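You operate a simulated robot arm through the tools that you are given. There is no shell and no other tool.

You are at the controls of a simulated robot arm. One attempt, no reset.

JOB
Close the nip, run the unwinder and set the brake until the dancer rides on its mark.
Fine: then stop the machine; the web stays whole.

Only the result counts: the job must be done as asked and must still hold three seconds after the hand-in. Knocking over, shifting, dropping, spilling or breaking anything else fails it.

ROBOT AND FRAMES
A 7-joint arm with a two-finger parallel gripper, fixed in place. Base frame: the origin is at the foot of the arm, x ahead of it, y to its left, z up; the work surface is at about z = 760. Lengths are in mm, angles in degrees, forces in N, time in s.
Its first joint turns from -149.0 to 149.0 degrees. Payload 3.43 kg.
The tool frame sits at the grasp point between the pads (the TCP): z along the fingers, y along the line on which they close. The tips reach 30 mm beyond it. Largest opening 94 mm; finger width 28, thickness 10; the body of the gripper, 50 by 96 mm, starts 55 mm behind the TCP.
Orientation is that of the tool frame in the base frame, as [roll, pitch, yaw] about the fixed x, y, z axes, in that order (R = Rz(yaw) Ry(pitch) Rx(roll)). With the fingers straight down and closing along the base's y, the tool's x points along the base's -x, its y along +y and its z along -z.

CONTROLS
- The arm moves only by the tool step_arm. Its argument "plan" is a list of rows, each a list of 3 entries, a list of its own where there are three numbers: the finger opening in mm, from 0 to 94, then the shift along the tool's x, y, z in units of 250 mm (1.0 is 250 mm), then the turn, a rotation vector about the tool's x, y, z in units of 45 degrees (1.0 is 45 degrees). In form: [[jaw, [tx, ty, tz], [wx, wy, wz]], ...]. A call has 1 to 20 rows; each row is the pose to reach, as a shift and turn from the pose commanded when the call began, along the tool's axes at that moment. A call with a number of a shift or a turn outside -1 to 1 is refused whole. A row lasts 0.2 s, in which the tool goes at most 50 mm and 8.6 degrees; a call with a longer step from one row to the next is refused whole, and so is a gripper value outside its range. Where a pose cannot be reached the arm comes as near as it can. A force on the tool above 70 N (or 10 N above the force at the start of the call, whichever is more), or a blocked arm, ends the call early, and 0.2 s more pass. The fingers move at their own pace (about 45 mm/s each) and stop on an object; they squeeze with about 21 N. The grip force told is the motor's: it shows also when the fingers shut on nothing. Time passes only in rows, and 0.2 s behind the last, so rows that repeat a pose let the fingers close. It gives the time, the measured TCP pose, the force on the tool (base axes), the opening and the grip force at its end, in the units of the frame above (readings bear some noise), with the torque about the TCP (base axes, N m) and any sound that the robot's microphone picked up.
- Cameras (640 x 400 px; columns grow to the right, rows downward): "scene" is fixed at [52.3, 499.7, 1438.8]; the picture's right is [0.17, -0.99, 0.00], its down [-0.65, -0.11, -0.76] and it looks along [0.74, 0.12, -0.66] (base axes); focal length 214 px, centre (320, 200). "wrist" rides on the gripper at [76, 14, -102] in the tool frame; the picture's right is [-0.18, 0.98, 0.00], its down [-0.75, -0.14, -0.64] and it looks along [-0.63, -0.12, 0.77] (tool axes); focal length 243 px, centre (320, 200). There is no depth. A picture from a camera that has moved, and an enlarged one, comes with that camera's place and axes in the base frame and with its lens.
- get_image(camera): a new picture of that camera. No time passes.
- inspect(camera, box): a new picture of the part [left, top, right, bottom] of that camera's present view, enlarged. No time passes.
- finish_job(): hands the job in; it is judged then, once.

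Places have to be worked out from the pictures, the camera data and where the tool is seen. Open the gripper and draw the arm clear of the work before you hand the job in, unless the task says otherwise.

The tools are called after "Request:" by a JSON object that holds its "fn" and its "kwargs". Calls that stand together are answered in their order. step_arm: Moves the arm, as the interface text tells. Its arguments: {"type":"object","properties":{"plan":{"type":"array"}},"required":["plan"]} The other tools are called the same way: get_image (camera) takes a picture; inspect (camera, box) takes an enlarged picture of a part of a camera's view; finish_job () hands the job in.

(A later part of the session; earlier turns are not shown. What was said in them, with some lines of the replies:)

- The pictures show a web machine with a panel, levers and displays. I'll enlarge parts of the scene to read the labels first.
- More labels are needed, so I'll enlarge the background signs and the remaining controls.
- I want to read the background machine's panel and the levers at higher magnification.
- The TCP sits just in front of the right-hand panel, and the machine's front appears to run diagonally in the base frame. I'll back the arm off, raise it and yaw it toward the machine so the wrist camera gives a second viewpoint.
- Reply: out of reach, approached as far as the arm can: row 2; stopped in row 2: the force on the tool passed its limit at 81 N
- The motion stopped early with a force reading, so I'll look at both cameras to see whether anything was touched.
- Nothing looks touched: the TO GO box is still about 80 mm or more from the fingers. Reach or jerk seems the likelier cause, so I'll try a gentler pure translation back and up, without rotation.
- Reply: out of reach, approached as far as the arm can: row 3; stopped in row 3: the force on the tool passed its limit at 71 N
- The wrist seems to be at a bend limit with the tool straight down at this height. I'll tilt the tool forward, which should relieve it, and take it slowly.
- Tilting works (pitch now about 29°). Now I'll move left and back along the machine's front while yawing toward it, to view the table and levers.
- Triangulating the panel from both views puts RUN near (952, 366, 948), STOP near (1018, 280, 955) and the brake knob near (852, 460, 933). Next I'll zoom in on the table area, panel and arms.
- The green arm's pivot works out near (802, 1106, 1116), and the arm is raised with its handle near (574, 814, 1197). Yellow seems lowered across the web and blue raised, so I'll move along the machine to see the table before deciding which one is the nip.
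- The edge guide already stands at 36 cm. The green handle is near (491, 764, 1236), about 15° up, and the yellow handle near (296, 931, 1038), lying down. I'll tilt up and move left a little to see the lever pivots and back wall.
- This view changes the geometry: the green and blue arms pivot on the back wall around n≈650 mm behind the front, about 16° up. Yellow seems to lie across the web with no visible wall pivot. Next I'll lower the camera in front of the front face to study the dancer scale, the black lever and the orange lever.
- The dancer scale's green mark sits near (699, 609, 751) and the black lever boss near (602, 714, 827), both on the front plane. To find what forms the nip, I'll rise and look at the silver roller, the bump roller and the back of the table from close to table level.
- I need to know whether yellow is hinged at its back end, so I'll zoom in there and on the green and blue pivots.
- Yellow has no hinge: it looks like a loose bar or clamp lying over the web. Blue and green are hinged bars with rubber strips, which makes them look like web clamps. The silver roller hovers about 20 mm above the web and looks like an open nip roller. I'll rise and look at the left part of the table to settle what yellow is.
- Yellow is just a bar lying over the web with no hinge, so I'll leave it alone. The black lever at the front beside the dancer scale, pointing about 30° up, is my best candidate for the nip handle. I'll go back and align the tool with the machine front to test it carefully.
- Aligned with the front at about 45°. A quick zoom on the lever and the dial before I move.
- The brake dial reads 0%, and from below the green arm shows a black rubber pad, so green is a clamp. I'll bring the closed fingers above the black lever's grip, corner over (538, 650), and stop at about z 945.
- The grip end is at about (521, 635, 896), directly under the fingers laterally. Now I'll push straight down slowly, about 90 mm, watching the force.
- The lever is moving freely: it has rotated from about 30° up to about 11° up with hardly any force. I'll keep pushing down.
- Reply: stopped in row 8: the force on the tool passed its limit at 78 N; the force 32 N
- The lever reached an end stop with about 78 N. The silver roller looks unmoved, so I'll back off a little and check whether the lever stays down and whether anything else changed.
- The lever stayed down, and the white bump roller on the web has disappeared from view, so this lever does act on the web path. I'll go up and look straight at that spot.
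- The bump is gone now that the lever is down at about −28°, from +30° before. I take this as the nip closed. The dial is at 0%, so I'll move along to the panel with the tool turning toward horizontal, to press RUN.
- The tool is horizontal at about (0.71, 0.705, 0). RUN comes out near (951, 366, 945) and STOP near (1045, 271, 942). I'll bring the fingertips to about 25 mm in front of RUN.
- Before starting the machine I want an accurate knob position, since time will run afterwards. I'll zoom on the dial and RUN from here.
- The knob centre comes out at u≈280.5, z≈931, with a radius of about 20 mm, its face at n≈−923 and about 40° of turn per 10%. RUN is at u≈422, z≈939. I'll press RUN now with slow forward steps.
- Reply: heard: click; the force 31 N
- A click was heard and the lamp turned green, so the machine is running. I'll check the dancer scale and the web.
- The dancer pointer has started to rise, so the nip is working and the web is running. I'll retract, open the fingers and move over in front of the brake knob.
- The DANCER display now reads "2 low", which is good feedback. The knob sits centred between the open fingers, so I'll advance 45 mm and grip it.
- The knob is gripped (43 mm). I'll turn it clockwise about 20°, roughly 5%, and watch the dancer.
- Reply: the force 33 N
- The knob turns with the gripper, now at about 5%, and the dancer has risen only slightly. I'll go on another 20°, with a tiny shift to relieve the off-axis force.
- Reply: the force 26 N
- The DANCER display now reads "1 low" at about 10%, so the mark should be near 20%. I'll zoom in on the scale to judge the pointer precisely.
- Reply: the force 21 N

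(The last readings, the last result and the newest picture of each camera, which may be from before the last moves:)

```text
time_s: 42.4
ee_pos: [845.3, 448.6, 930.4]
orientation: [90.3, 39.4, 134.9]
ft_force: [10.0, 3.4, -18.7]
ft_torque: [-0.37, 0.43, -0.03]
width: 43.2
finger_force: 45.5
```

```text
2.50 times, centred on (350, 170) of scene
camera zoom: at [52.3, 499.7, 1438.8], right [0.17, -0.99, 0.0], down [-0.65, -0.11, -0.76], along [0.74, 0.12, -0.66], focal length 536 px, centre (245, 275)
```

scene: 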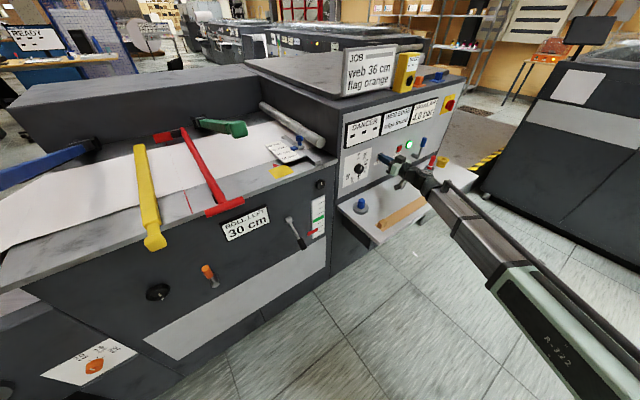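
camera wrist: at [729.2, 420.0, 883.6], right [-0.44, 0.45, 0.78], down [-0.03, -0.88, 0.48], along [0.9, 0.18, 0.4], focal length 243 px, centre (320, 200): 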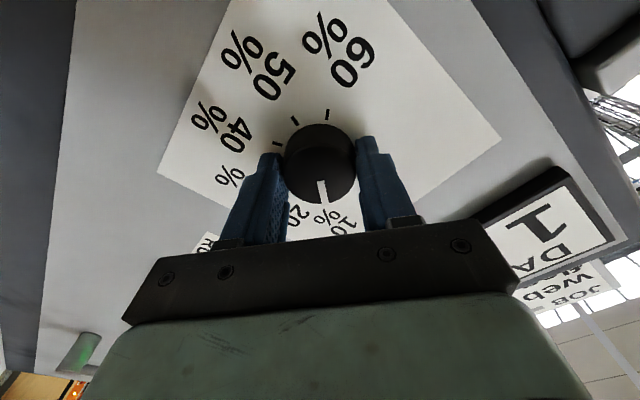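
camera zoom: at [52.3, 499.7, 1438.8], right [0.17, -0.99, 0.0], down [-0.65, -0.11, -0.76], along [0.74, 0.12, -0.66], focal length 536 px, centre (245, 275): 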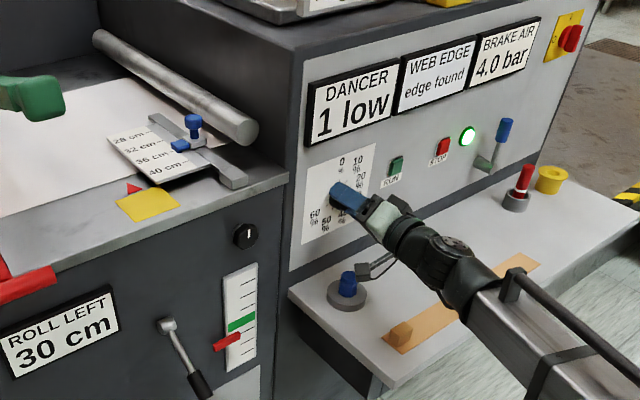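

The pointer is near the first tick below the green band at about 12.5%. Another 20° next, watching the force and the display.

Request:
{"fn": "step_arm", "kwargs": {"plan": [[20, [0, 0, 0], [0, 0, 0.08]], [20, [0.001, 0, 0], [0, 0, 0.16]], [20, [0.001, 0, 0], [0, 0, 0.24]], [20, [0.002, 0, 0], [0, 0, 0.32]], [20, [0.002, 0, 0], [0, 0, 0.4]], [20, [0.002, 0, 0], [0, 0, 0.44]]]}}

Request:
{"fn": "inspect", "kwargs": {"camera": "scene", "box": [294, 190, 342, 240]}}

Request:
{"fn": "inspect", "kwargs": {"camera": "scene", "box": [270, 90, 430, 250]}}

Request:
{"fn": "get_image", "kwargs": {"camera": "wrist"}}

```text
time_s: 43.8
ee_pos: [845.0, 448.2, 930.4]
orientation: [90.1, 19.5, 134.7]
ft_force: [-7.1, -11.9, -32.6]
ft_torque: [-0.74, 0.77, 0.07]
width: 43.3
finger_force: 45.5
```

```text
8.00 times, centred on (318, 215) of scene
camera zoom: at [52.3, 499.7, 1438.8], right [0.17, -0.99, 0.0], down [-0.65, -0.11, -0.76], along [0.74, 0.12, -0.66], focal length 1716 px, centre (336, 80)
```

zoom: 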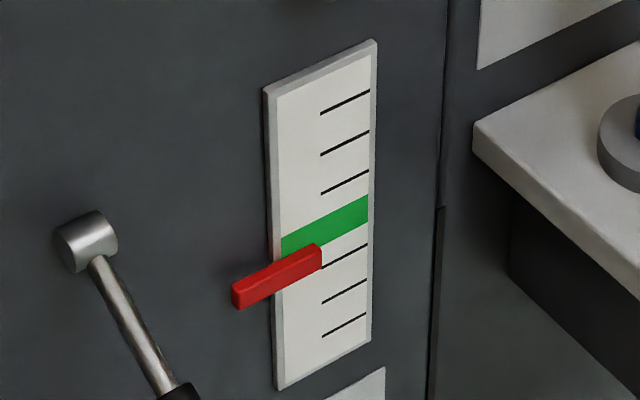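

```text
2.50 times, centred on (350, 170) of scene
camera zoom: at [52.3, 499.7, 1438.8], right [0.17, -0.99, 0.0], down [-0.65, -0.11, -0.76], along [0.74, 0.12, -0.66], focal length 536 px, centre (245, 275)
```

zoom: 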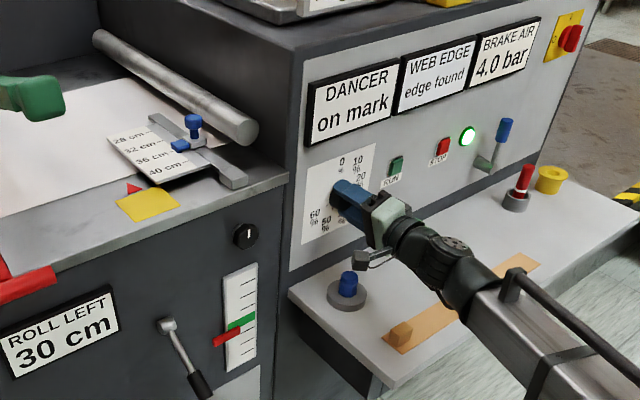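

```text
taken
camera wrist: at [718.1, 431.4, 919.9], right [-0.11, 0.11, 0.99], down [0.08, -0.99, 0.12], along [0.99, 0.09, 0.1], focal length 243 px, centre (320, 200)
```

wrist: 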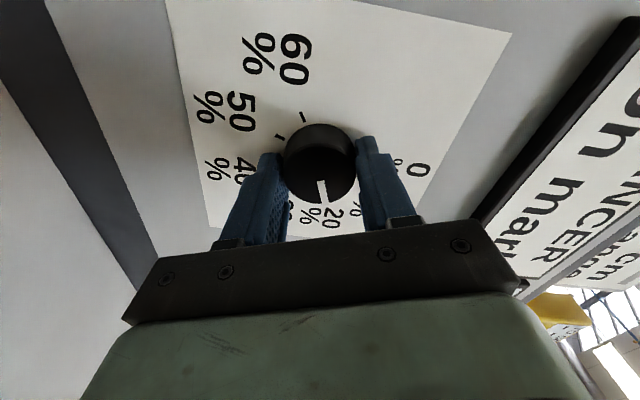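

The display shows "on mark" at about 17.5%, but the pointer seems to sit a little low in the band. I'll add about 10° more and recheck to centre it.

Request:
{"fn": "step_arm", "kwargs": {"plan": [[20, [0.001, 0, 0], [0, 0, 0.08]], [20, [0.002, 0, 0], [0, 0, 0.16]], [20, [0.003, 0, 0], [0, 0, 0.22]], [20, [0.003, 0, 0], [0, 0, 0.22]]]}}

Request:
{"fn": "inspect", "kwargs": {"camera": "scene", "box": [294, 190, 342, 240]}}

Request:
{"fn": "inspect", "kwargs": {"camera": "scene", "box": [340, 90, 460, 190]}}

```text
time_s: 44.8
ee_pos: [845.5, 448.4, 930.1]
orientation: [90.3, 9.6, 134.5]
ft_force: [-7.2, -28.0, -39.6]
ft_torque: [-1.03, 1.01, 0.4]
width: 43.3
finger_force: 45.5
```

```text
8.00 times, centred on (318, 215) of scene
camera zoom: at [52.3, 499.7, 1438.8], right [0.17, -0.99, 0.0], down [-0.65, -0.11, -0.76], along [0.74, 0.12, -0.66], focal length 1716 px, centre (336, 80)
```

zoom: 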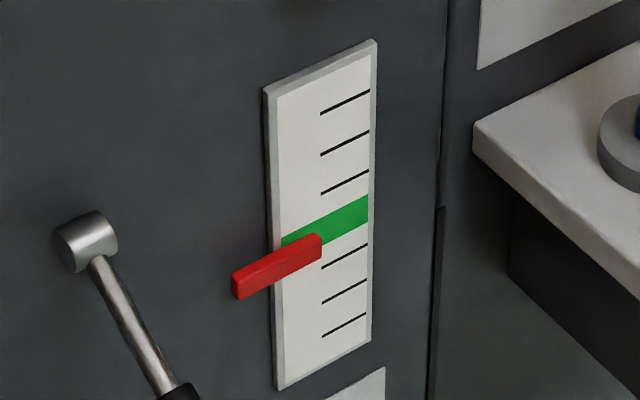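

```text
4.00 times, centred on (400, 140) of scene
camera zoom: at [52.3, 499.7, 1438.8], right [0.17, -0.99, 0.0], down [-0.65, -0.11, -0.76], along [0.74, 0.12, -0.66], focal length 858 px, centre (0, 440)
```

zoom: 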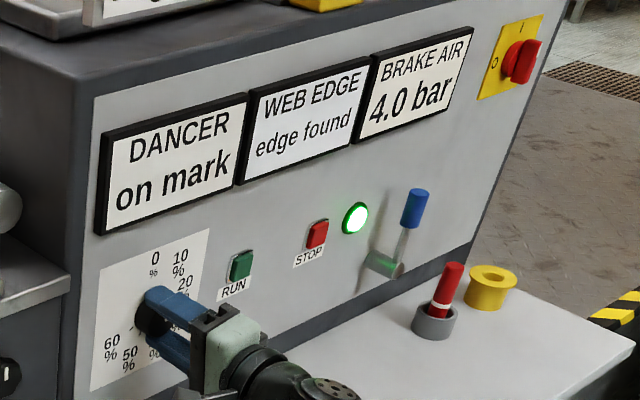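

Still "on mark" and nearly centred, by my estimate about 0.1 division low. I'll add a final 4° with a slight relieving shift, then hold a moment to see whether it settles.

Request:
{"fn": "step_arm", "kwargs": {"plan": [[20, [0, -0.002, -0.001], [0, 0, 0.04]], [20, [0, -0.004, -0.002], [0, 0, 0.09]], [20, [0, -0.004, -0.002], [0, 0, 0.09]], [20, [0, -0.004, -0.002], [0, 0, 0.09]], [20, [0, -0.004, -0.002], [0, 0, 0.09]], [20, [0, -0.004, -0.002], [0, 0, 0.09]]]}}

Request:
{"fn": "inspect", "kwargs": {"camera": "scene", "box": [294, 190, 342, 240]}}

Request:
{"fn": "inspect", "kwargs": {"camera": "scene", "box": [340, 90, 460, 190]}}

Request:
{"fn": "get_image", "kwargs": {"camera": "scene"}}

```text
time_s: 46.2
ee_pos: [845.5, 448.3, 930.1]
orientation: [90.2, 5.7, 134.4]
ft_force: [3.7, -15.2, -28.8]
ft_torque: [-0.67, 0.68, -0.67]
width: 43.4
finger_force: 45.4
```

```text
8.00 times, centred on (318, 215) of scene
camera zoom: at [52.3, 499.7, 1438.8], right [0.17, -0.99, 0.0], down [-0.65, -0.11, -0.76], along [0.74, 0.12, -0.66], focal length 1716 px, centre (336, 80)
```

zoom: 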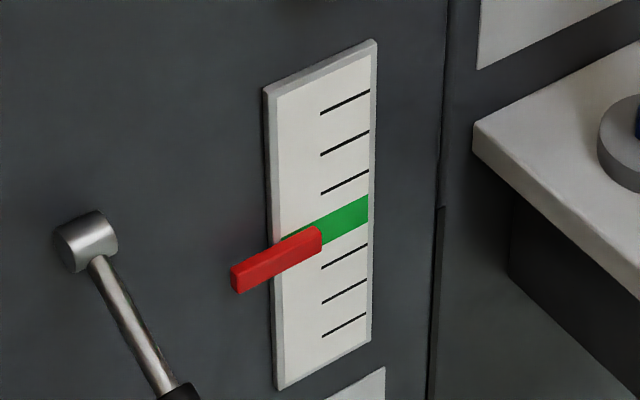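

```text
4.00 times, centred on (400, 140) of scene
camera zoom: at [52.3, 499.7, 1438.8], right [0.17, -0.99, 0.0], down [-0.65, -0.11, -0.76], along [0.74, 0.12, -0.66], focal length 858 px, centre (0, 440)
```

zoom: 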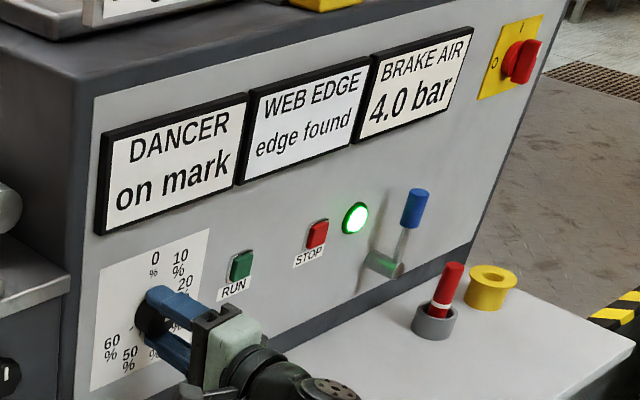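

```text
taken
```

scene: 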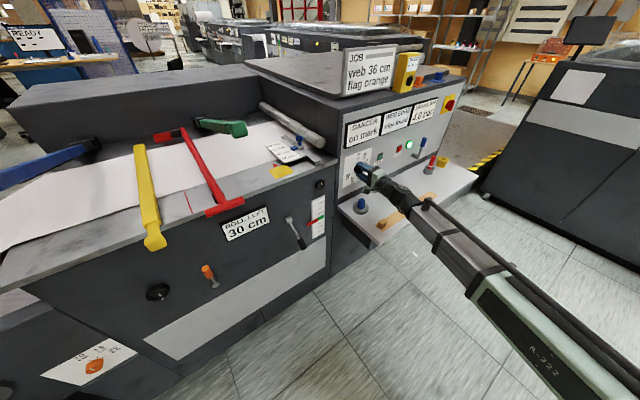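

The pointer is well inside the green band and the display says "on mark". I'll hold one more second to confirm it is steady before I release the knob.

Request:
{"fn": "step_arm", "kwargs": {"plan": [[20, [0, 0, 0], [0, 0, 0]], [20, [0, 0, 0], [0, 0, 0]], [20, [0, 0, 0], [0, 0, 0]], [20, [0, 0, 0], [0, 0, 0]], [20, [0, 0, 0], [0, 0, 0]]]}}

Request:
{"fn": "inspect", "kwargs": {"camera": "scene", "box": [294, 190, 342, 240]}}

Request:
{"fn": "get_image", "kwargs": {"camera": "wrist"}}

```text
time_s: 47.4
ee_pos: [844.6, 448.3, 931.9]
orientation: [90.2, 5.5, 134.5]
ft_force: [9.6, -10.7, -22.4]
ft_torque: [-0.45, 0.51, -0.45]
width: 43.2
finger_force: 45.2
```

```text
8.00 times, centred on (318, 215) of scene
camera zoom: at [52.3, 499.7, 1438.8], right [0.17, -0.99, 0.0], down [-0.65, -0.11, -0.76], along [0.74, 0.12, -0.66], focal length 1716 px, centre (336, 80)
```

zoom: 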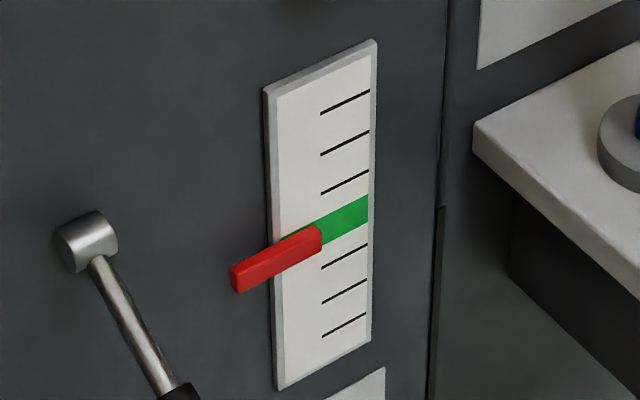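

```text
taken
camera wrist: at [717.6, 432.2, 938.5], right [0.06, -0.06, 1.0], down [0.08, -0.99, -0.06], along [0.99, 0.08, -0.06], focal length 243 px, centre (320, 200)
```

wrist: 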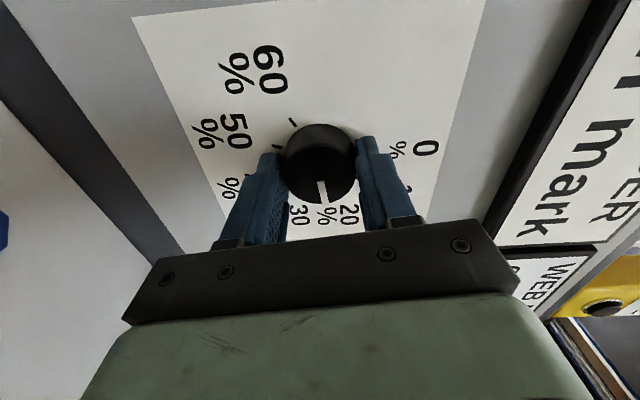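

The dancer is steady on the mark at about 21–22%. I'll open the fingers, back straight off the knob and check that the reading stays.

Request:
{"fn": "step_arm", "kwargs": {"plan": [[50, [0, 0, 0], [0, 0, 0]], [64, [0, 0, 0], [0, 0, 0]], [64, [0, 0, 0], [0, 0, 0]], [64, [0, 0, -0.06], [0, 0, 0]], [64, [0, 0, -0.18], [0, 0, 0]], [64, [0, 0, -0.32], [0, 0, 0]]]}}

Request:
{"fn": "inspect", "kwargs": {"camera": "scene", "box": [294, 190, 342, 240]}}

Request:
{"fn": "inspect", "kwargs": {"camera": "scene", "box": [270, 90, 430, 250]}}

Request:
{"fn": "get_image", "kwargs": {"camera": "wrist"}}

```text
time_s: 48.8
ee_pos: [788.0, 392.5, 931.3]
orientation: [90.1, 5.5, 134.7]
ft_force: [1.0, 0.7, 0.2]
ft_torque: [-0.04, 0.0, 0.05]
width: 64.1
finger_force: 0.0
```

```text
8.00 times, centred on (318, 215) of scene
camera zoom: at [52.3, 499.7, 1438.8], right [0.17, -0.99, 0.0], down [-0.65, -0.11, -0.76], along [0.74, 0.12, -0.66], focal length 1716 px, centre (336, 80)
```

zoom: 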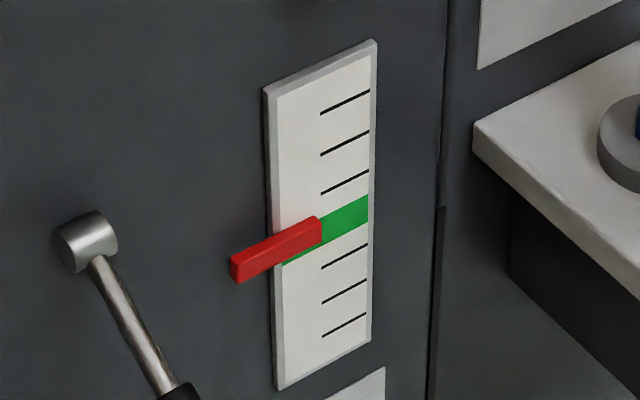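

```text
2.50 times, centred on (350, 170) of scene
camera zoom: at [52.3, 499.7, 1438.8], right [0.17, -0.99, 0.0], down [-0.65, -0.11, -0.76], along [0.74, 0.12, -0.66], focal length 536 px, centre (245, 275)
```

zoom: 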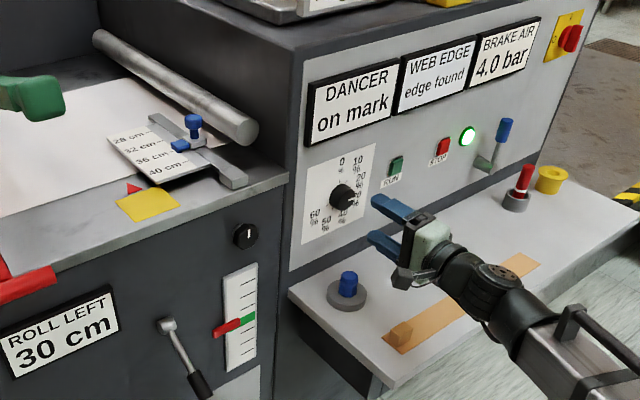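

```text
taken
camera wrist: at [660.6, 376.0, 939.3], right [0.06, -0.06, 1.0], down [0.08, -0.99, -0.07], along [0.99, 0.08, -0.06], focal length 243 px, centre (320, 200)
```

wrist: 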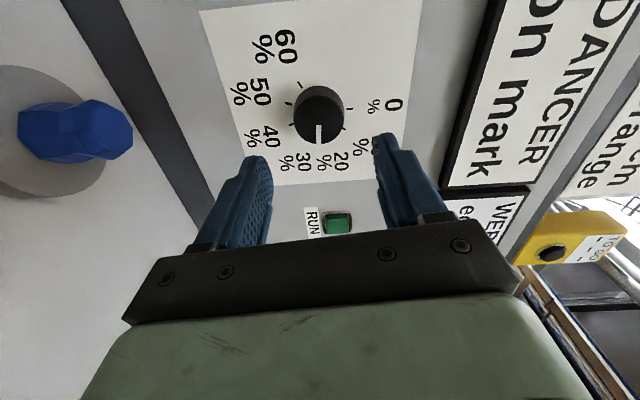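

After release the pointer sits a bit higher than before, though the display still says "on mark". I'll zoom in closely to judge where it lies in the band.

Request:
{"fn": "inspect", "kwargs": {"camera": "scene", "box": [306, 205, 326, 229]}}

Request:
{"fn": "inspect", "kwargs": {"camera": "wrist", "box": [240, 40, 400, 180]}}

Request:
{"fn": "inspect", "kwargs": {"camera": "scene", "box": [336, 140, 384, 190]}}

```text
16.00 times, centred on (316, 217) of scene
camera zoom: at [52.3, 499.7, 1438.8], right [0.17, -0.99, 0.0], down [-0.65, -0.11, -0.76], along [0.74, 0.12, -0.66], focal length 3432 px, centre (384, -72)
```

zoom: 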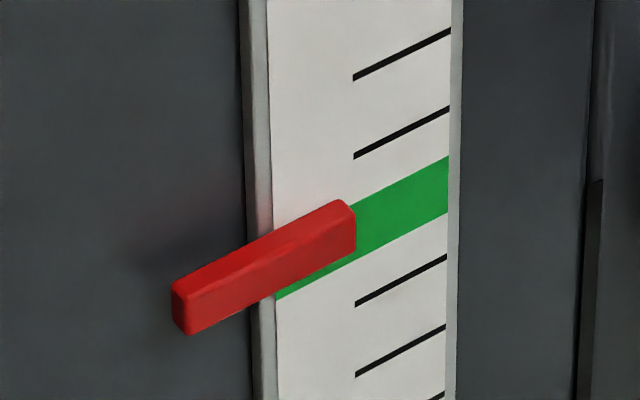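

```text
2.86 times, centred on (320, 110) of wrist
camera zoom: at [660.6, 376.0, 939.3], right [0.06, -0.06, 1.0], down [0.08, -0.99, -0.07], along [0.99, 0.08, -0.06], focal length 693 px, centre (320, 457)
```

zoom: 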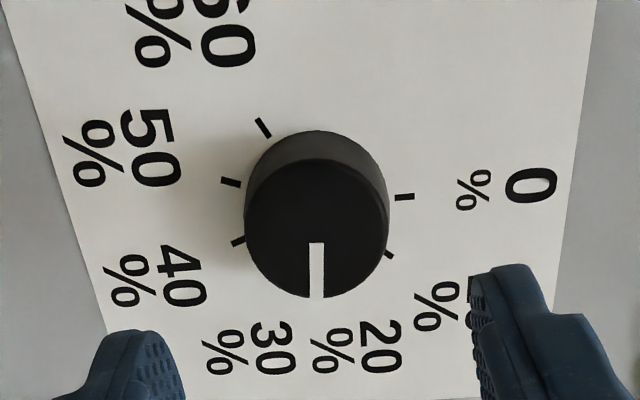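

```text
8.00 times, centred on (360, 165) of scene
camera zoom: at [52.3, 499.7, 1438.8], right [0.17, -0.99, 0.0], down [-0.65, -0.11, -0.76], along [0.74, 0.12, -0.66], focal length 1716 px, centre (0, 480)
```

zoom: 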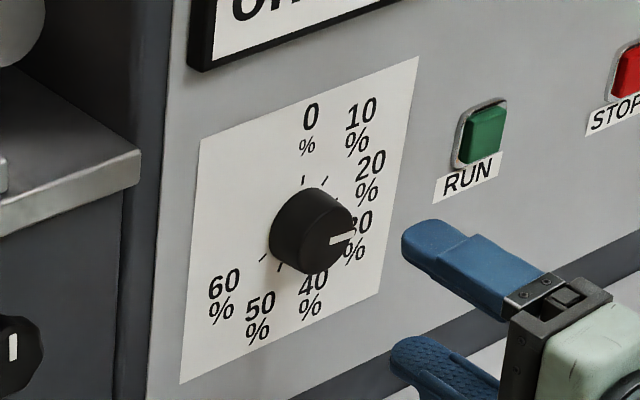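

My pixel and threshold estimates put the exact mark near 21–22%, but the knob jumped to about 23–24% on release. I'll re-grip it a touch lower, to avoid the side load, and check the forces before turning back slightly.

Request:
{"fn": "step_arm", "kwargs": {"plan": [[64, [0, -0.008, 0.12], [0, 0, 0]], [64, [0, -0.008, 0.24], [0, 0, 0]], [64, [0, -0.008, 0.31], [0, 0, 0]], [64, [0, -0.008, 0.32], [0, 0, 0]], [20, [0, -0.008, 0.32], [0, 0, 0]], [20, [0, -0.008, 0.32], [0, 0, 0]], [20, [0, -0.008, 0.32], [0, 0, 0]]]}}

Request:
{"fn": "inspect", "kwargs": {"camera": "scene", "box": [306, 205, 326, 229]}}

Request:
{"fn": "inspect", "kwargs": {"camera": "scene", "box": [340, 90, 460, 190]}}

```text
time_s: 50.4
ee_pos: [843.7, 449.8, 930.2]
orientation: [90.0, 5.5, 134.7]
ft_force: [4.8, 4.7, 16.2]
ft_torque: [0.38, -0.32, -0.11]
width: 42.7
finger_force: 43.4
```

```text
16.00 times, centred on (316, 217) of scene
camera zoom: at [52.3, 499.7, 1438.8], right [0.17, -0.99, 0.0], down [-0.65, -0.11, -0.76], along [0.74, 0.12, -0.66], focal length 3432 px, centre (384, -72)
```

zoom: 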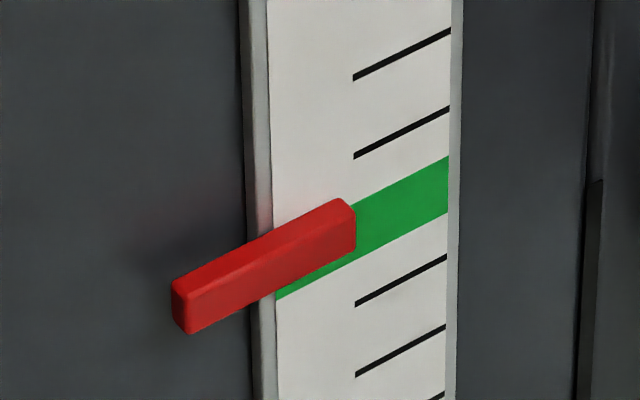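

```text
4.00 times, centred on (400, 140) of scene
camera zoom: at [52.3, 499.7, 1438.8], right [0.17, -0.99, 0.0], down [-0.65, -0.11, -0.76], along [0.74, 0.12, -0.66], focal length 858 px, centre (0, 440)
```

zoom: 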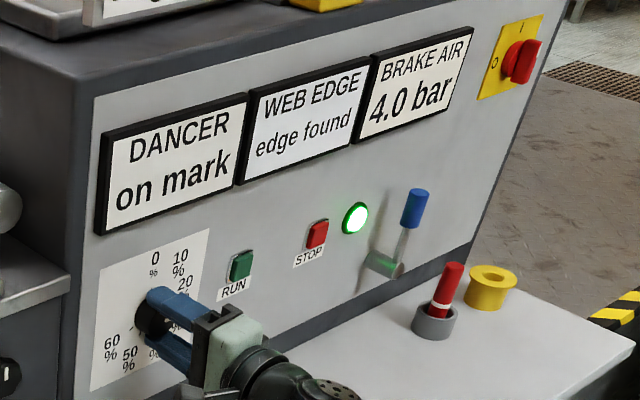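

Gripped again with only a small side load. I'll ease up about 1 mm and turn back counter-clockwise about 8°, watching the pointer.

Request:
{"fn": "step_arm", "kwargs": {"plan": [[20, [0, 0.004, 0], [0, 0, -0.03]], [20, [0, 0.005, 0], [0, 0, -0.08]], [20, [0, 0.005, 0], [0, 0, -0.13]], [20, [0, 0.005, 0], [0, 0, -0.18]], [20, [0, 0.005, 0], [0, 0, -0.18]], [20, [0, 0.005, 0], [0, 0, -0.18]]]}}

Request:
{"fn": "inspect", "kwargs": {"camera": "scene", "box": [306, 205, 326, 229]}}

Request:
{"fn": "inspect", "kwargs": {"camera": "scene", "box": [340, 90, 460, 190]}}

```text
time_s: 51.8
ee_pos: [843.7, 447.8, 930.4]
orientation: [90.2, 13.8, 134.7]
ft_force: [17.8, 6.5, 13.2]
ft_torque: [0.25, -0.26, 0.0]
width: 42.3
finger_force: 44.9
```

```text
16.00 times, centred on (316, 217) of scene
camera zoom: at [52.3, 499.7, 1438.8], right [0.17, -0.99, 0.0], down [-0.65, -0.11, -0.76], along [0.74, 0.12, -0.66], focal length 3432 px, centre (384, -72)
```

zoom: 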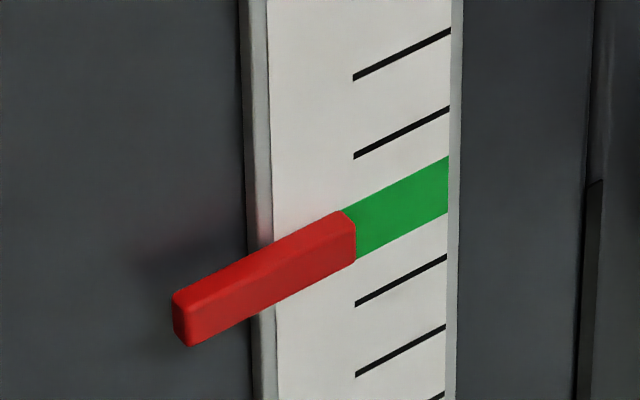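

```text
4.00 times, centred on (400, 140) of scene
camera zoom: at [52.3, 499.7, 1438.8], right [0.17, -0.99, 0.0], down [-0.65, -0.11, -0.76], along [0.74, 0.12, -0.66], focal length 858 px, centre (0, 440)
```

zoom: 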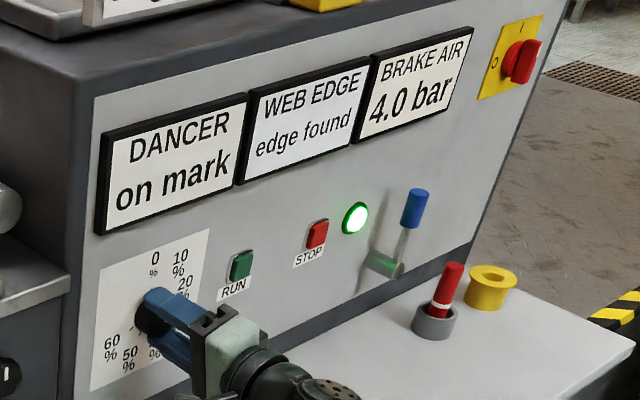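

The pointer is now nearly centred on the band. I'll turn back another 3–4°, relieving the residual forces so the knob does not jump when released.

Request:
{"fn": "step_arm", "kwargs": {"plan": [[20, [-0.002, 0.002, 0.002], [0, 0, -0.04]], [20, [-0.004, 0.004, 0.004], [0, 0, -0.085]], [20, [-0.004, 0.004, 0.005], [0, 0, -0.085]], [20, [-0.004, 0.004, 0.005], [0, 0, -0.085]]]}}

Request:
{"fn": "inspect", "kwargs": {"camera": "scene", "box": [306, 205, 326, 229]}}

```text
time_s: 52.8
ee_pos: [843.9, 448.4, 930.0]
orientation: [90.2, 17.6, 134.7]
ft_force: [-11.6, -16.0, -10.2]
ft_torque: [-0.33, 0.27, -0.82]
width: 42.4
finger_force: 44.9
```

```text
16.00 times, centred on (316, 217) of scene
camera zoom: at [52.3, 499.7, 1438.8], right [0.17, -0.99, 0.0], down [-0.65, -0.11, -0.76], along [0.74, 0.12, -0.66], focal length 3432 px, centre (384, -72)
```

zoom: 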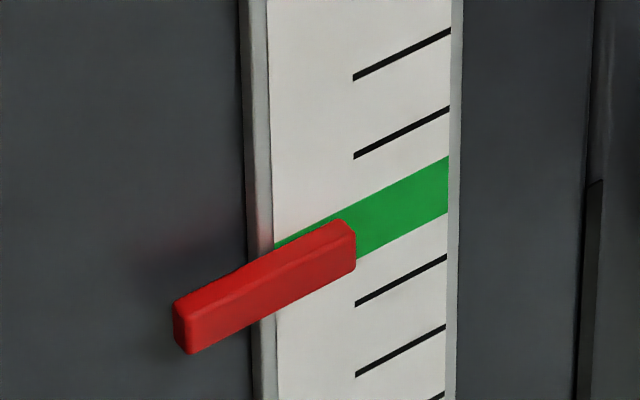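

The pointer is centred on the mark to within about 0.1 division. Next I'll back out half the relieving shift to null the force, check it, and only then open.

Request:
{"fn": "step_arm", "kwargs": {"plan": [[20, [0.001, -0.001, -0.0015], [0, 0, 0]], [20, [0.002, -0.002, -0.0028], [0, 0, 0]], [20, [0.002, -0.002, -0.0028], [0, 0, 0]]]}}

Request:
{"fn": "inspect", "kwargs": {"camera": "scene", "box": [306, 205, 326, 229]}}

```text
time_s: 53.6
ee_pos: [844.2, 448.1, 930.5]
orientation: [90.1, 17.6, 134.7]
ft_force: [-17.3, -25.7, -19.3]
ft_torque: [-0.48, 0.45, 0.24]
width: 42.6
finger_force: 44.7
```

```text
16.00 times, centred on (316, 217) of scene
camera zoom: at [52.3, 499.7, 1438.8], right [0.17, -0.99, 0.0], down [-0.65, -0.11, -0.76], along [0.74, 0.12, -0.66], focal length 3432 px, centre (384, -72)
```

zoom: 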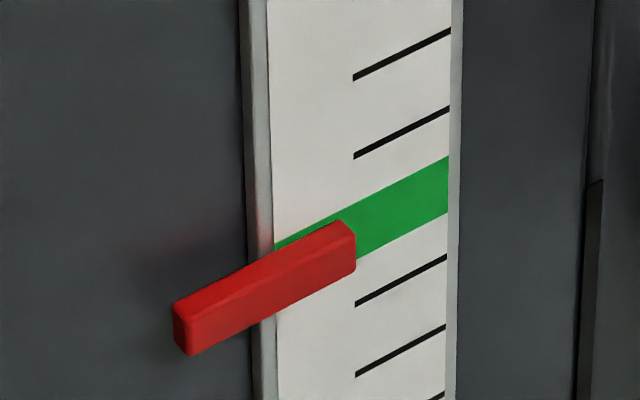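

The force grew instead, so the arm is evidently integrating a small position error against the grip. I'll move the commanded pose back toward the measured one and check again.

Request:
{"fn": "step_arm", "kwargs": {"plan": [[20, [0.001, -0.002, -0.003], [0, 0, 0]], [20, [0.0016, -0.003, -0.0054], [0, 0, 0]]]}}

```text
time_s: 54.2
ee_pos: [844.4, 447.2, 929.7]
orientation: [90.1, 17.6, 134.6]
ft_force: [-2.6, -14.4, -12.8]
ft_torque: [-0.41, 0.36, -0.04]
width: 42.5
finger_force: 45.2
```

Request:
{"fn": "step_arm", "kwargs": {"plan": [[20, [-0.001, -0.002, -0.002], [0, 0, 0]], [20, [-0.001, -0.0026, -0.0026], [0, 0, 0]]]}}

Request:
{"fn": "inspect", "kwargs": {"camera": "scene", "box": [306, 205, 326, 229]}}

```text
time_s: 54.8
ee_pos: [845.0, 447.5, 930.7]
orientation: [90.0, 17.6, 134.7]
ft_force: [16.9, 3.4, 7.2]
ft_torque: [0.09, -0.13, -0.98]
width: 42.6
finger_force: 44.9
```

```text
16.00 times, centred on (316, 217) of scene
camera zoom: at [52.3, 499.7, 1438.8], right [0.17, -0.99, 0.0], down [-0.65, -0.11, -0.76], along [0.74, 0.12, -0.66], focal length 3432 px, centre (384, -72)
```

zoom: 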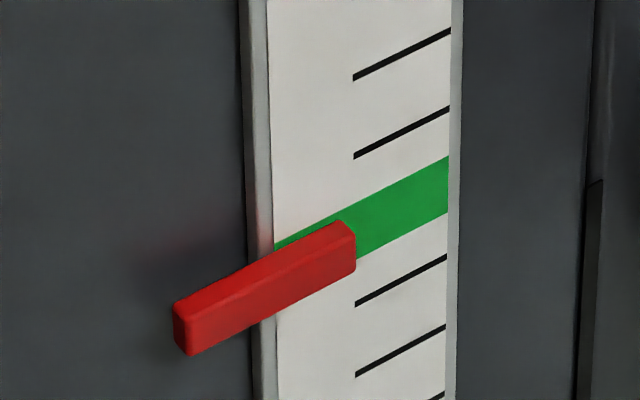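

The load is low and the pointer unchanged, so I'll open the fingers now without moving and check the reading.

Request:
{"fn": "step_arm", "kwargs": {"plan": [[44, [0, 0, 0], [0, 0, 0]], [50, [0, 0, 0], [0, 0, 0]], [60, [0, 0, 0], [0, 0, 0]], [64, [0, 0, 0], [0, 0, 0]]]}}

Request:
{"fn": "inspect", "kwargs": {"camera": "scene", "box": [306, 205, 326, 229]}}

Request:
{"fn": "get_image", "kwargs": {"camera": "wrist"}}

```text
time_s: 55.8
ee_pos: [842.6, 447.2, 929.3]
orientation: [90.1, 17.5, 134.8]
ft_force: [0.3, 0.9, -0.7]
ft_torque: [-0.03, 0.02, 0.0]
width: 63.7
finger_force: 0.2
```

```text
16.00 times, centred on (316, 217) of scene
camera zoom: at [52.3, 499.7, 1438.8], right [0.17, -0.99, 0.0], down [-0.65, -0.11, -0.76], along [0.74, 0.12, -0.66], focal length 3432 px, centre (384, -72)
```

zoom: 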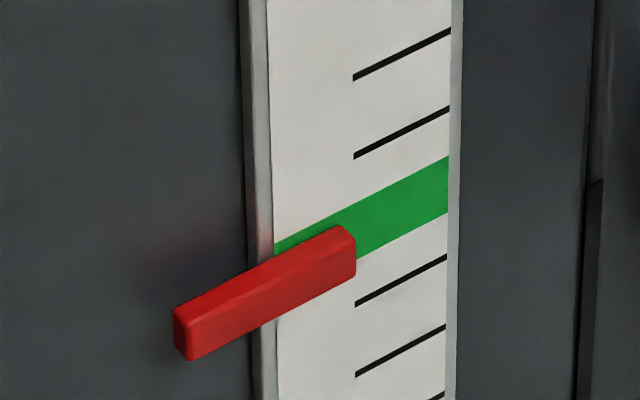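

```text
taken
camera wrist: at [715.3, 429.9, 921.2], right [-0.08, 0.09, 0.99], down [0.08, -0.99, 0.09], along [0.99, 0.09, 0.08], focal length 243 px, centre (320, 200)
```

wrist: 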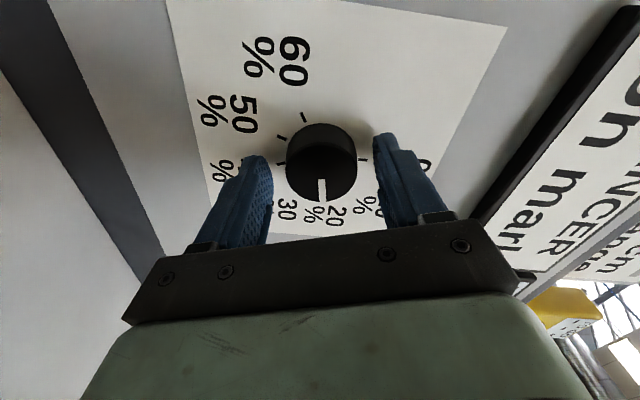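

The pointer stayed within about 0.1 division of the mark's centre. I'll back off and travel to the right toward STOP, closing the fingers on the way.

Request:
{"fn": "step_arm", "kwargs": {"plan": [[64, [0, 0, -0.1], [0, 0, 0]], [64, [0, 0, -0.22], [0, 0, 0]], [30, [-0.06, -0.017, -0.24], [0, 0, -0.1]], [0, [-0.18, -0.05, -0.24], [0, 0, -0.28]], [0, [-0.31, -0.087, -0.24], [0, 0, -0.46]], [0, [-0.43, -0.12, -0.24], [0, 0, -0.64]], [0, [-0.524, -0.147, -0.24], [0, 0, -0.8]]]}}

Request:
{"fn": "inspect", "kwargs": {"camera": "scene", "box": [306, 205, 326, 229]}}

Request:
{"fn": "inspect", "kwargs": {"camera": "scene", "box": [270, 90, 430, 250]}}

```text
time_s: 57.4
ee_pos: [897.5, 309.5, 934.1]
orientation: [90.2, 53.7, 134.9]
ft_force: [0.0, -0.6, -1.1]
ft_torque: [0.02, -0.02, 0.0]
width: 0.0
finger_force: 21.3
```

```text
16.00 times, centred on (316, 217) of scene
camera zoom: at [52.3, 499.7, 1438.8], right [0.17, -0.99, 0.0], down [-0.65, -0.11, -0.76], along [0.74, 0.12, -0.66], focal length 3432 px, centre (384, -72)
```

zoom: 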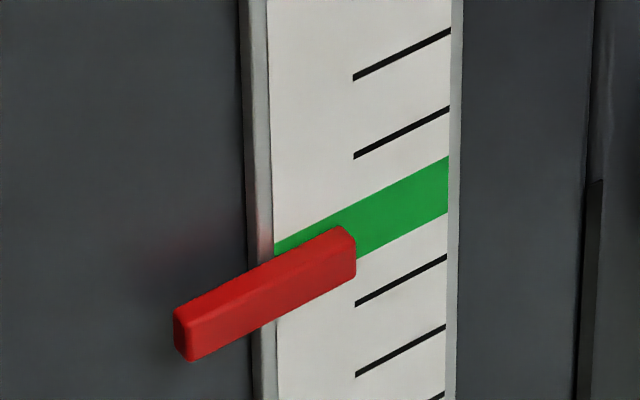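

```text
2.50 times, centred on (350, 170) of scene
camera zoom: at [52.3, 499.7, 1438.8], right [0.17, -0.99, 0.0], down [-0.65, -0.11, -0.76], along [0.74, 0.12, -0.66], focal length 536 px, centre (245, 275)
```

zoom: 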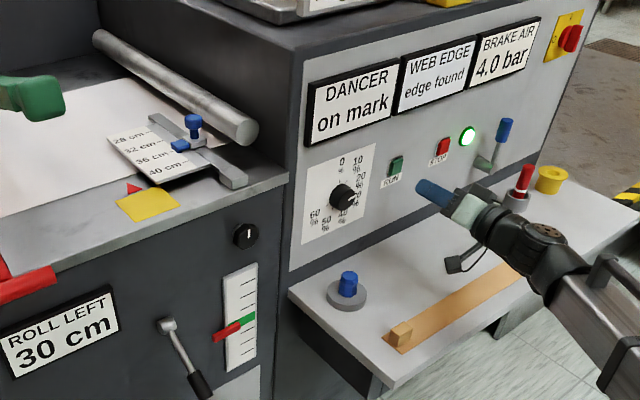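

Steady on mark with the display confirming it. I'll continue to a point about 30 mm in front of STOP.

Request:
{"fn": "step_arm", "kwargs": {"plan": [[0, [-0.03, -0.04, 0], [0, 0, -0.08]], [0, [-0.1, -0.13, 0], [0, 0, -0.25]], [0, [-0.17, -0.22, 0.02], [0, 0, -0.43]], [0, [-0.24, -0.31, 0.05], [0, 0, -0.6]], [0, [-0.3, -0.385, 0.08], [0, 0, -0.74]], [0, [-0.334, -0.428, 0.108], [0, 0, -0.8]]]}}

Request:
{"fn": "get_image", "kwargs": {"camera": "wrist"}}

Request:
{"fn": "inspect", "kwargs": {"camera": "scene", "box": [340, 90, 500, 210]}}

```text
time_s: 58.8
ee_pos: [1009.5, 230.8, 936.6]
orientation: [109.2, 89.7, 154.0]
ft_force: [0.0, -0.2, -1.6]
ft_torque: [-0.01, -0.02, -0.01]
width: 0.0
finger_force: 21.5
```

```text
taken
camera wrist: at [925.9, 169.4, 862.1], right [-0.69, 0.7, 0.19], down [-0.35, -0.55, 0.75], along [0.63, 0.45, 0.63], focal length 243 px, centre (320, 200)
```

wrist: 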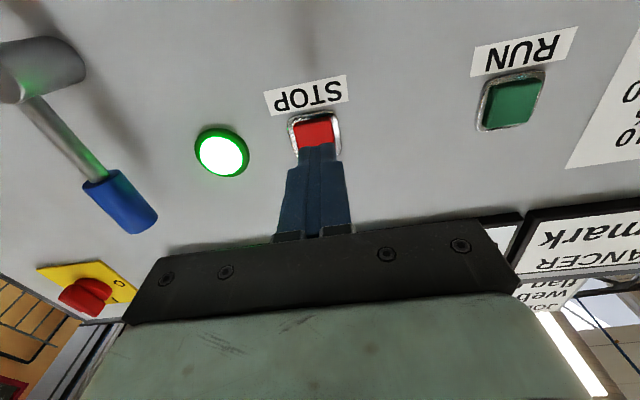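

```text
3.33 times, centred on (420, 150) of scene
camera zoom: at [52.3, 499.7, 1438.8], right [0.17, -0.99, 0.0], down [-0.65, -0.11, -0.76], along [0.74, 0.12, -0.66], focal length 715 px, centre (-13, 367)
```

zoom: 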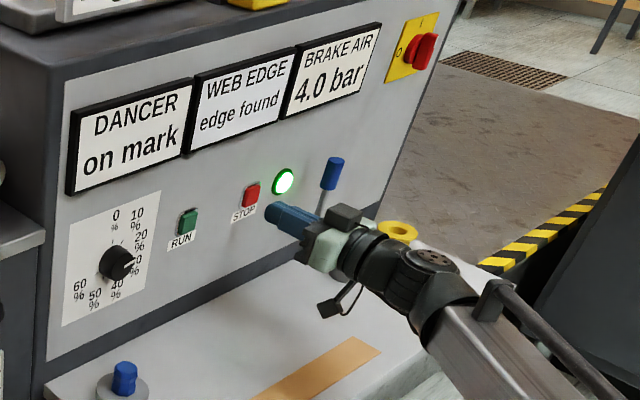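

STOP is straight ahead of the fingertips at u≈553, z≈936. I'll press it with slow forward steps, as with RUN.

Request:
{"fn": "step_arm", "kwargs": {"plan": [[0, [0, -0.005, 0.05], [0, 0, 0]], [0, [0, -0.005, 0.09], [0, 0, 0]], [0, [0, -0.005, 0.115], [0, 0, 0]], [0, [0, -0.005, 0.135], [0, 0, 0]], [0, [0, -0.005, 0.15], [0, 0, 0]], [0, [0, -0.005, 0.165], [0, 0, 0]], [0, [0, -0.005, 0.175], [0, 0, 0]], [0, [0, -0.005, 0.185], [0, 0, 0]]]}}

Request:
{"fn": "inspect", "kwargs": {"camera": "scene", "box": [270, 90, 430, 250]}}

Request:
{"fn": "get_image", "kwargs": {"camera": "wrist"}}

```text
time_s: 60.6
ee_pos: [1040.5, 260.6, 937.9]
orientation: [108.6, 89.7, 153.2]
ft_force: [-52.1, -35.3, -15.1]
ft_torque: [0.04, -0.03, 0.43]
width: 0.0
finger_force: 21.7
heard: click
```

```text
2.50 times, centred on (350, 170) of scene
camera zoom: at [52.3, 499.7, 1438.8], right [0.17, -0.99, 0.0], down [-0.65, -0.11, -0.76], along [0.74, 0.12, -0.66], focal length 536 px, centre (245, 275)
```

zoom: 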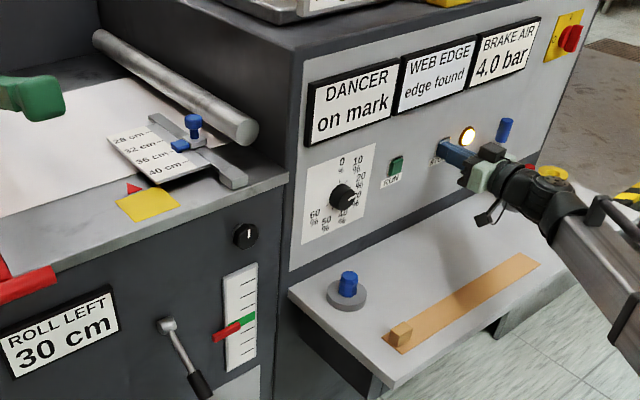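

```text
taken
camera wrist: at [957.1, 198.5, 862.9], right [-0.69, 0.7, 0.19], down [-0.35, -0.55, 0.75], along [0.63, 0.45, 0.63], focal length 243 px, centre (320, 200)
```

wrist: 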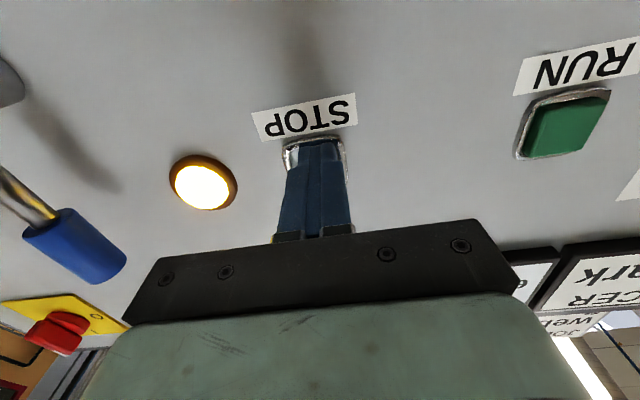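

STOP clicked and the lamp is amber again, with DANCER still showing "on mark". I'll retract straight back and then open the gripper.

Request:
{"fn": "step_arm", "kwargs": {"plan": [[0, [0, 0, -0.04], [0, 0, 0]], [0, [0, 0, -0.14], [0, 0, 0]], [0, [0, 0, -0.28], [0, 0, 0]], [40, [0, 0, -0.43], [0, 0, 0]], [80, [0, 0, -0.58], [0, 0, 0]], [90, [0, 0, -0.72], [0, 0, 0]], [90, [0, 0, -0.8], [0, 0, 0]]]}}

Request:
{"fn": "get_image", "kwargs": {"camera": "scene"}}

Request:
{"fn": "inspect", "kwargs": {"camera": "scene", "box": [270, 90, 430, 250]}}

Request:
{"fn": "inspect", "kwargs": {"camera": "scene", "box": [380, 110, 500, 210]}}

```text
time_s: 62.2
ee_pos: [900.3, 120.5, 939.4]
orientation: [102.3, 89.6, 147.1]
ft_force: [-0.3, 0.8, -0.6]
ft_torque: [0.02, 0.0, 0.01]
width: 84.0
finger_force: 0.1
```

```text
taken
```

scene: 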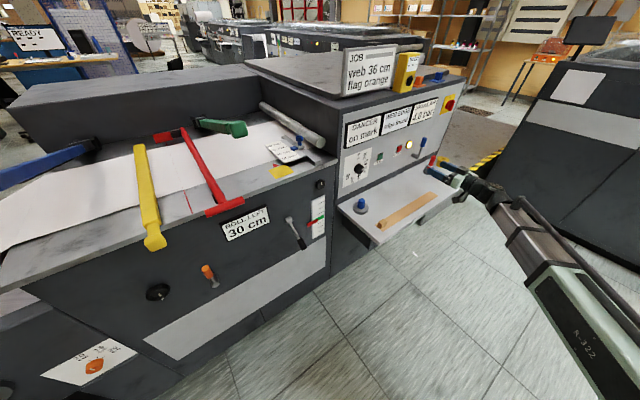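

```text
2.50 times, centred on (350, 170) of scene
camera zoom: at [52.3, 499.7, 1438.8], right [0.17, -0.99, 0.0], down [-0.65, -0.11, -0.76], along [0.74, 0.12, -0.66], focal length 536 px, centre (245, 275)
```

zoom: 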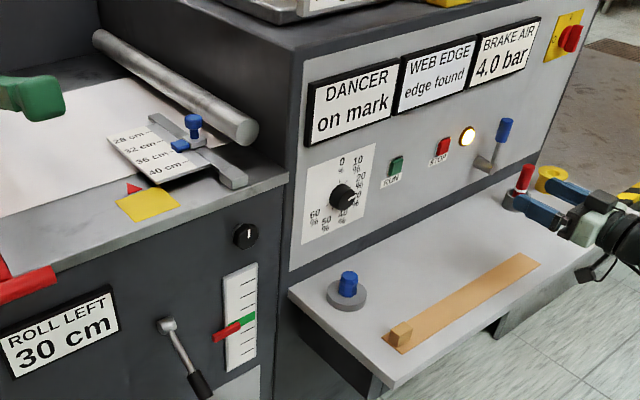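

```text
4.00 times, centred on (440, 160) of scene
camera zoom: at [52.3, 499.7, 1438.8], right [0.17, -0.99, 0.0], down [-0.65, -0.11, -0.76], along [0.74, 0.12, -0.66], focal length 858 px, centre (-160, 360)
```

zoom: 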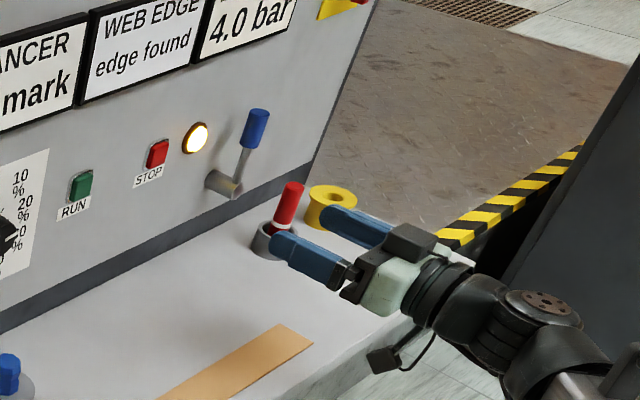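

Everything is in place: the lamp is amber, the dancer is on mark, the web is whole and the red pen and yellow spool are undisturbed. I'll lift the open gripper up and away from the machine.

Request:
{"fn": "step_arm", "kwargs": {"plan": [[90, [-0.08, 0, -0.02], [0, 0, 0]], [90, [-0.22, 0, -0.07], [0, 0, 0]], [90, [-0.37, 0, -0.14], [0, 0, 0]], [90, [-0.52, 0, -0.22], [0, 0, 0]], [90, [-0.62, 0, -0.3], [0, 0, 0]]]}}

Request:
{"fn": "get_image", "kwargs": {"camera": "scene"}}

Request:
{"fn": "inspect", "kwargs": {"camera": "scene", "box": [270, 90, 430, 250]}}

Request:
{"fn": "inspect", "kwargs": {"camera": "scene", "box": [0, 80, 240, 250]}}

Request:
{"fn": "inspect", "kwargs": {"camera": "scene", "box": [380, 110, 500, 210]}}

```text
time_s: 63.4
ee_pos: [850.5, 67.9, 1092.0]
orientation: [104.2, 89.4, 149.0]
ft_force: [-0.8, 0.6, 0.4]
ft_torque: [0.02, 0.0, 0.03]
width: 90.0
finger_force: 0.1
```

```text
taken
```

scene: 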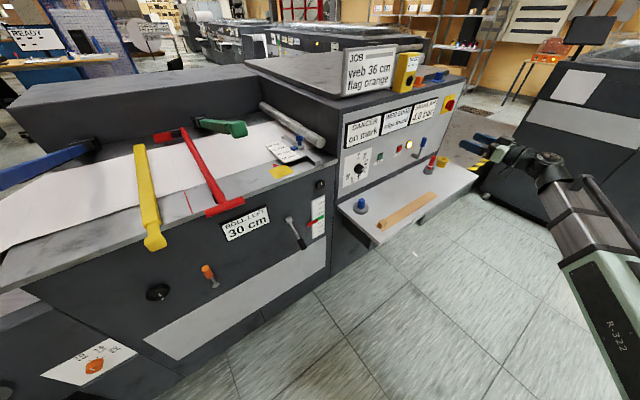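

```text
2.50 times, centred on (350, 170) of scene
camera zoom: at [52.3, 499.7, 1438.8], right [0.17, -0.99, 0.0], down [-0.65, -0.11, -0.76], along [0.74, 0.12, -0.66], focal length 536 px, centre (245, 275)
```

zoom: 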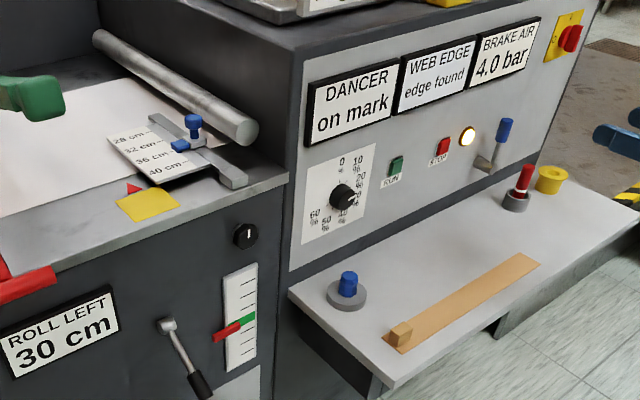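

```text
2.35 times, centred on (120, 165) of scene
camera zoom: at [52.3, 499.7, 1438.8], right [0.17, -0.99, 0.0], down [-0.65, -0.11, -0.76], along [0.74, 0.12, -0.66], focal length 505 px, centre (791, 282)
```

zoom: 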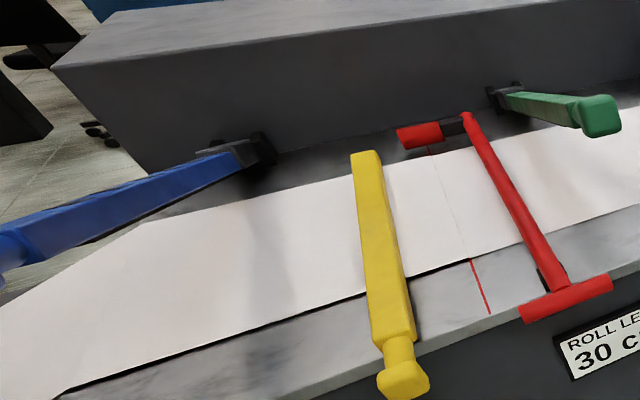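

```text
4.00 times, centred on (440, 160) of scene
camera zoom: at [52.3, 499.7, 1438.8], right [0.17, -0.99, 0.0], down [-0.65, -0.11, -0.76], along [0.74, 0.12, -0.66], focal length 858 px, centre (-160, 360)
```

zoom: 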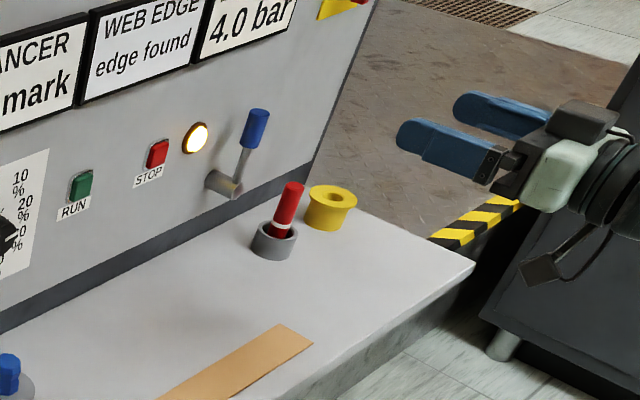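

The nip lever is down, the dancer is on its mark, the machine is stopped with the lamp amber, and the web is intact. The arm is clear with the gripper open, so I'm handing the job in.

Request:
{"fn": "finish_job", "kwargs": {}}

```text
The job is handed in.
```

The job is handed in. The nip is closed, the dancer is on its mark, the machine is stopped and the web is whole in the last pictures.

- **Nip:** I pushed the black lever beside the dancer scale down to its stop, and it stayed down. No label names it as the nip. I went by how the web responded: the bump under it dropped away, and the dancer began to rise once the unwinder ran.
- **Unwinder:** RUN clicked and the lamp turned green.
- **Brake:** I set the dial to about 20%. When I first let go, the knob jumped and pushed the dancer a little high, so I gripped it again and turned it back. The dancer display then read "on mark", with the pointer within about a tenth of a division of centre by my estimate.
- **Stop:** STOP clicked and the lamp went back to amber. The dancer display still read "on mark".

The yellow bar lying across the web was there at the start, and I left it alone. Nothing else looked moved in the last pictures, and the arm is clear with the gripper open.
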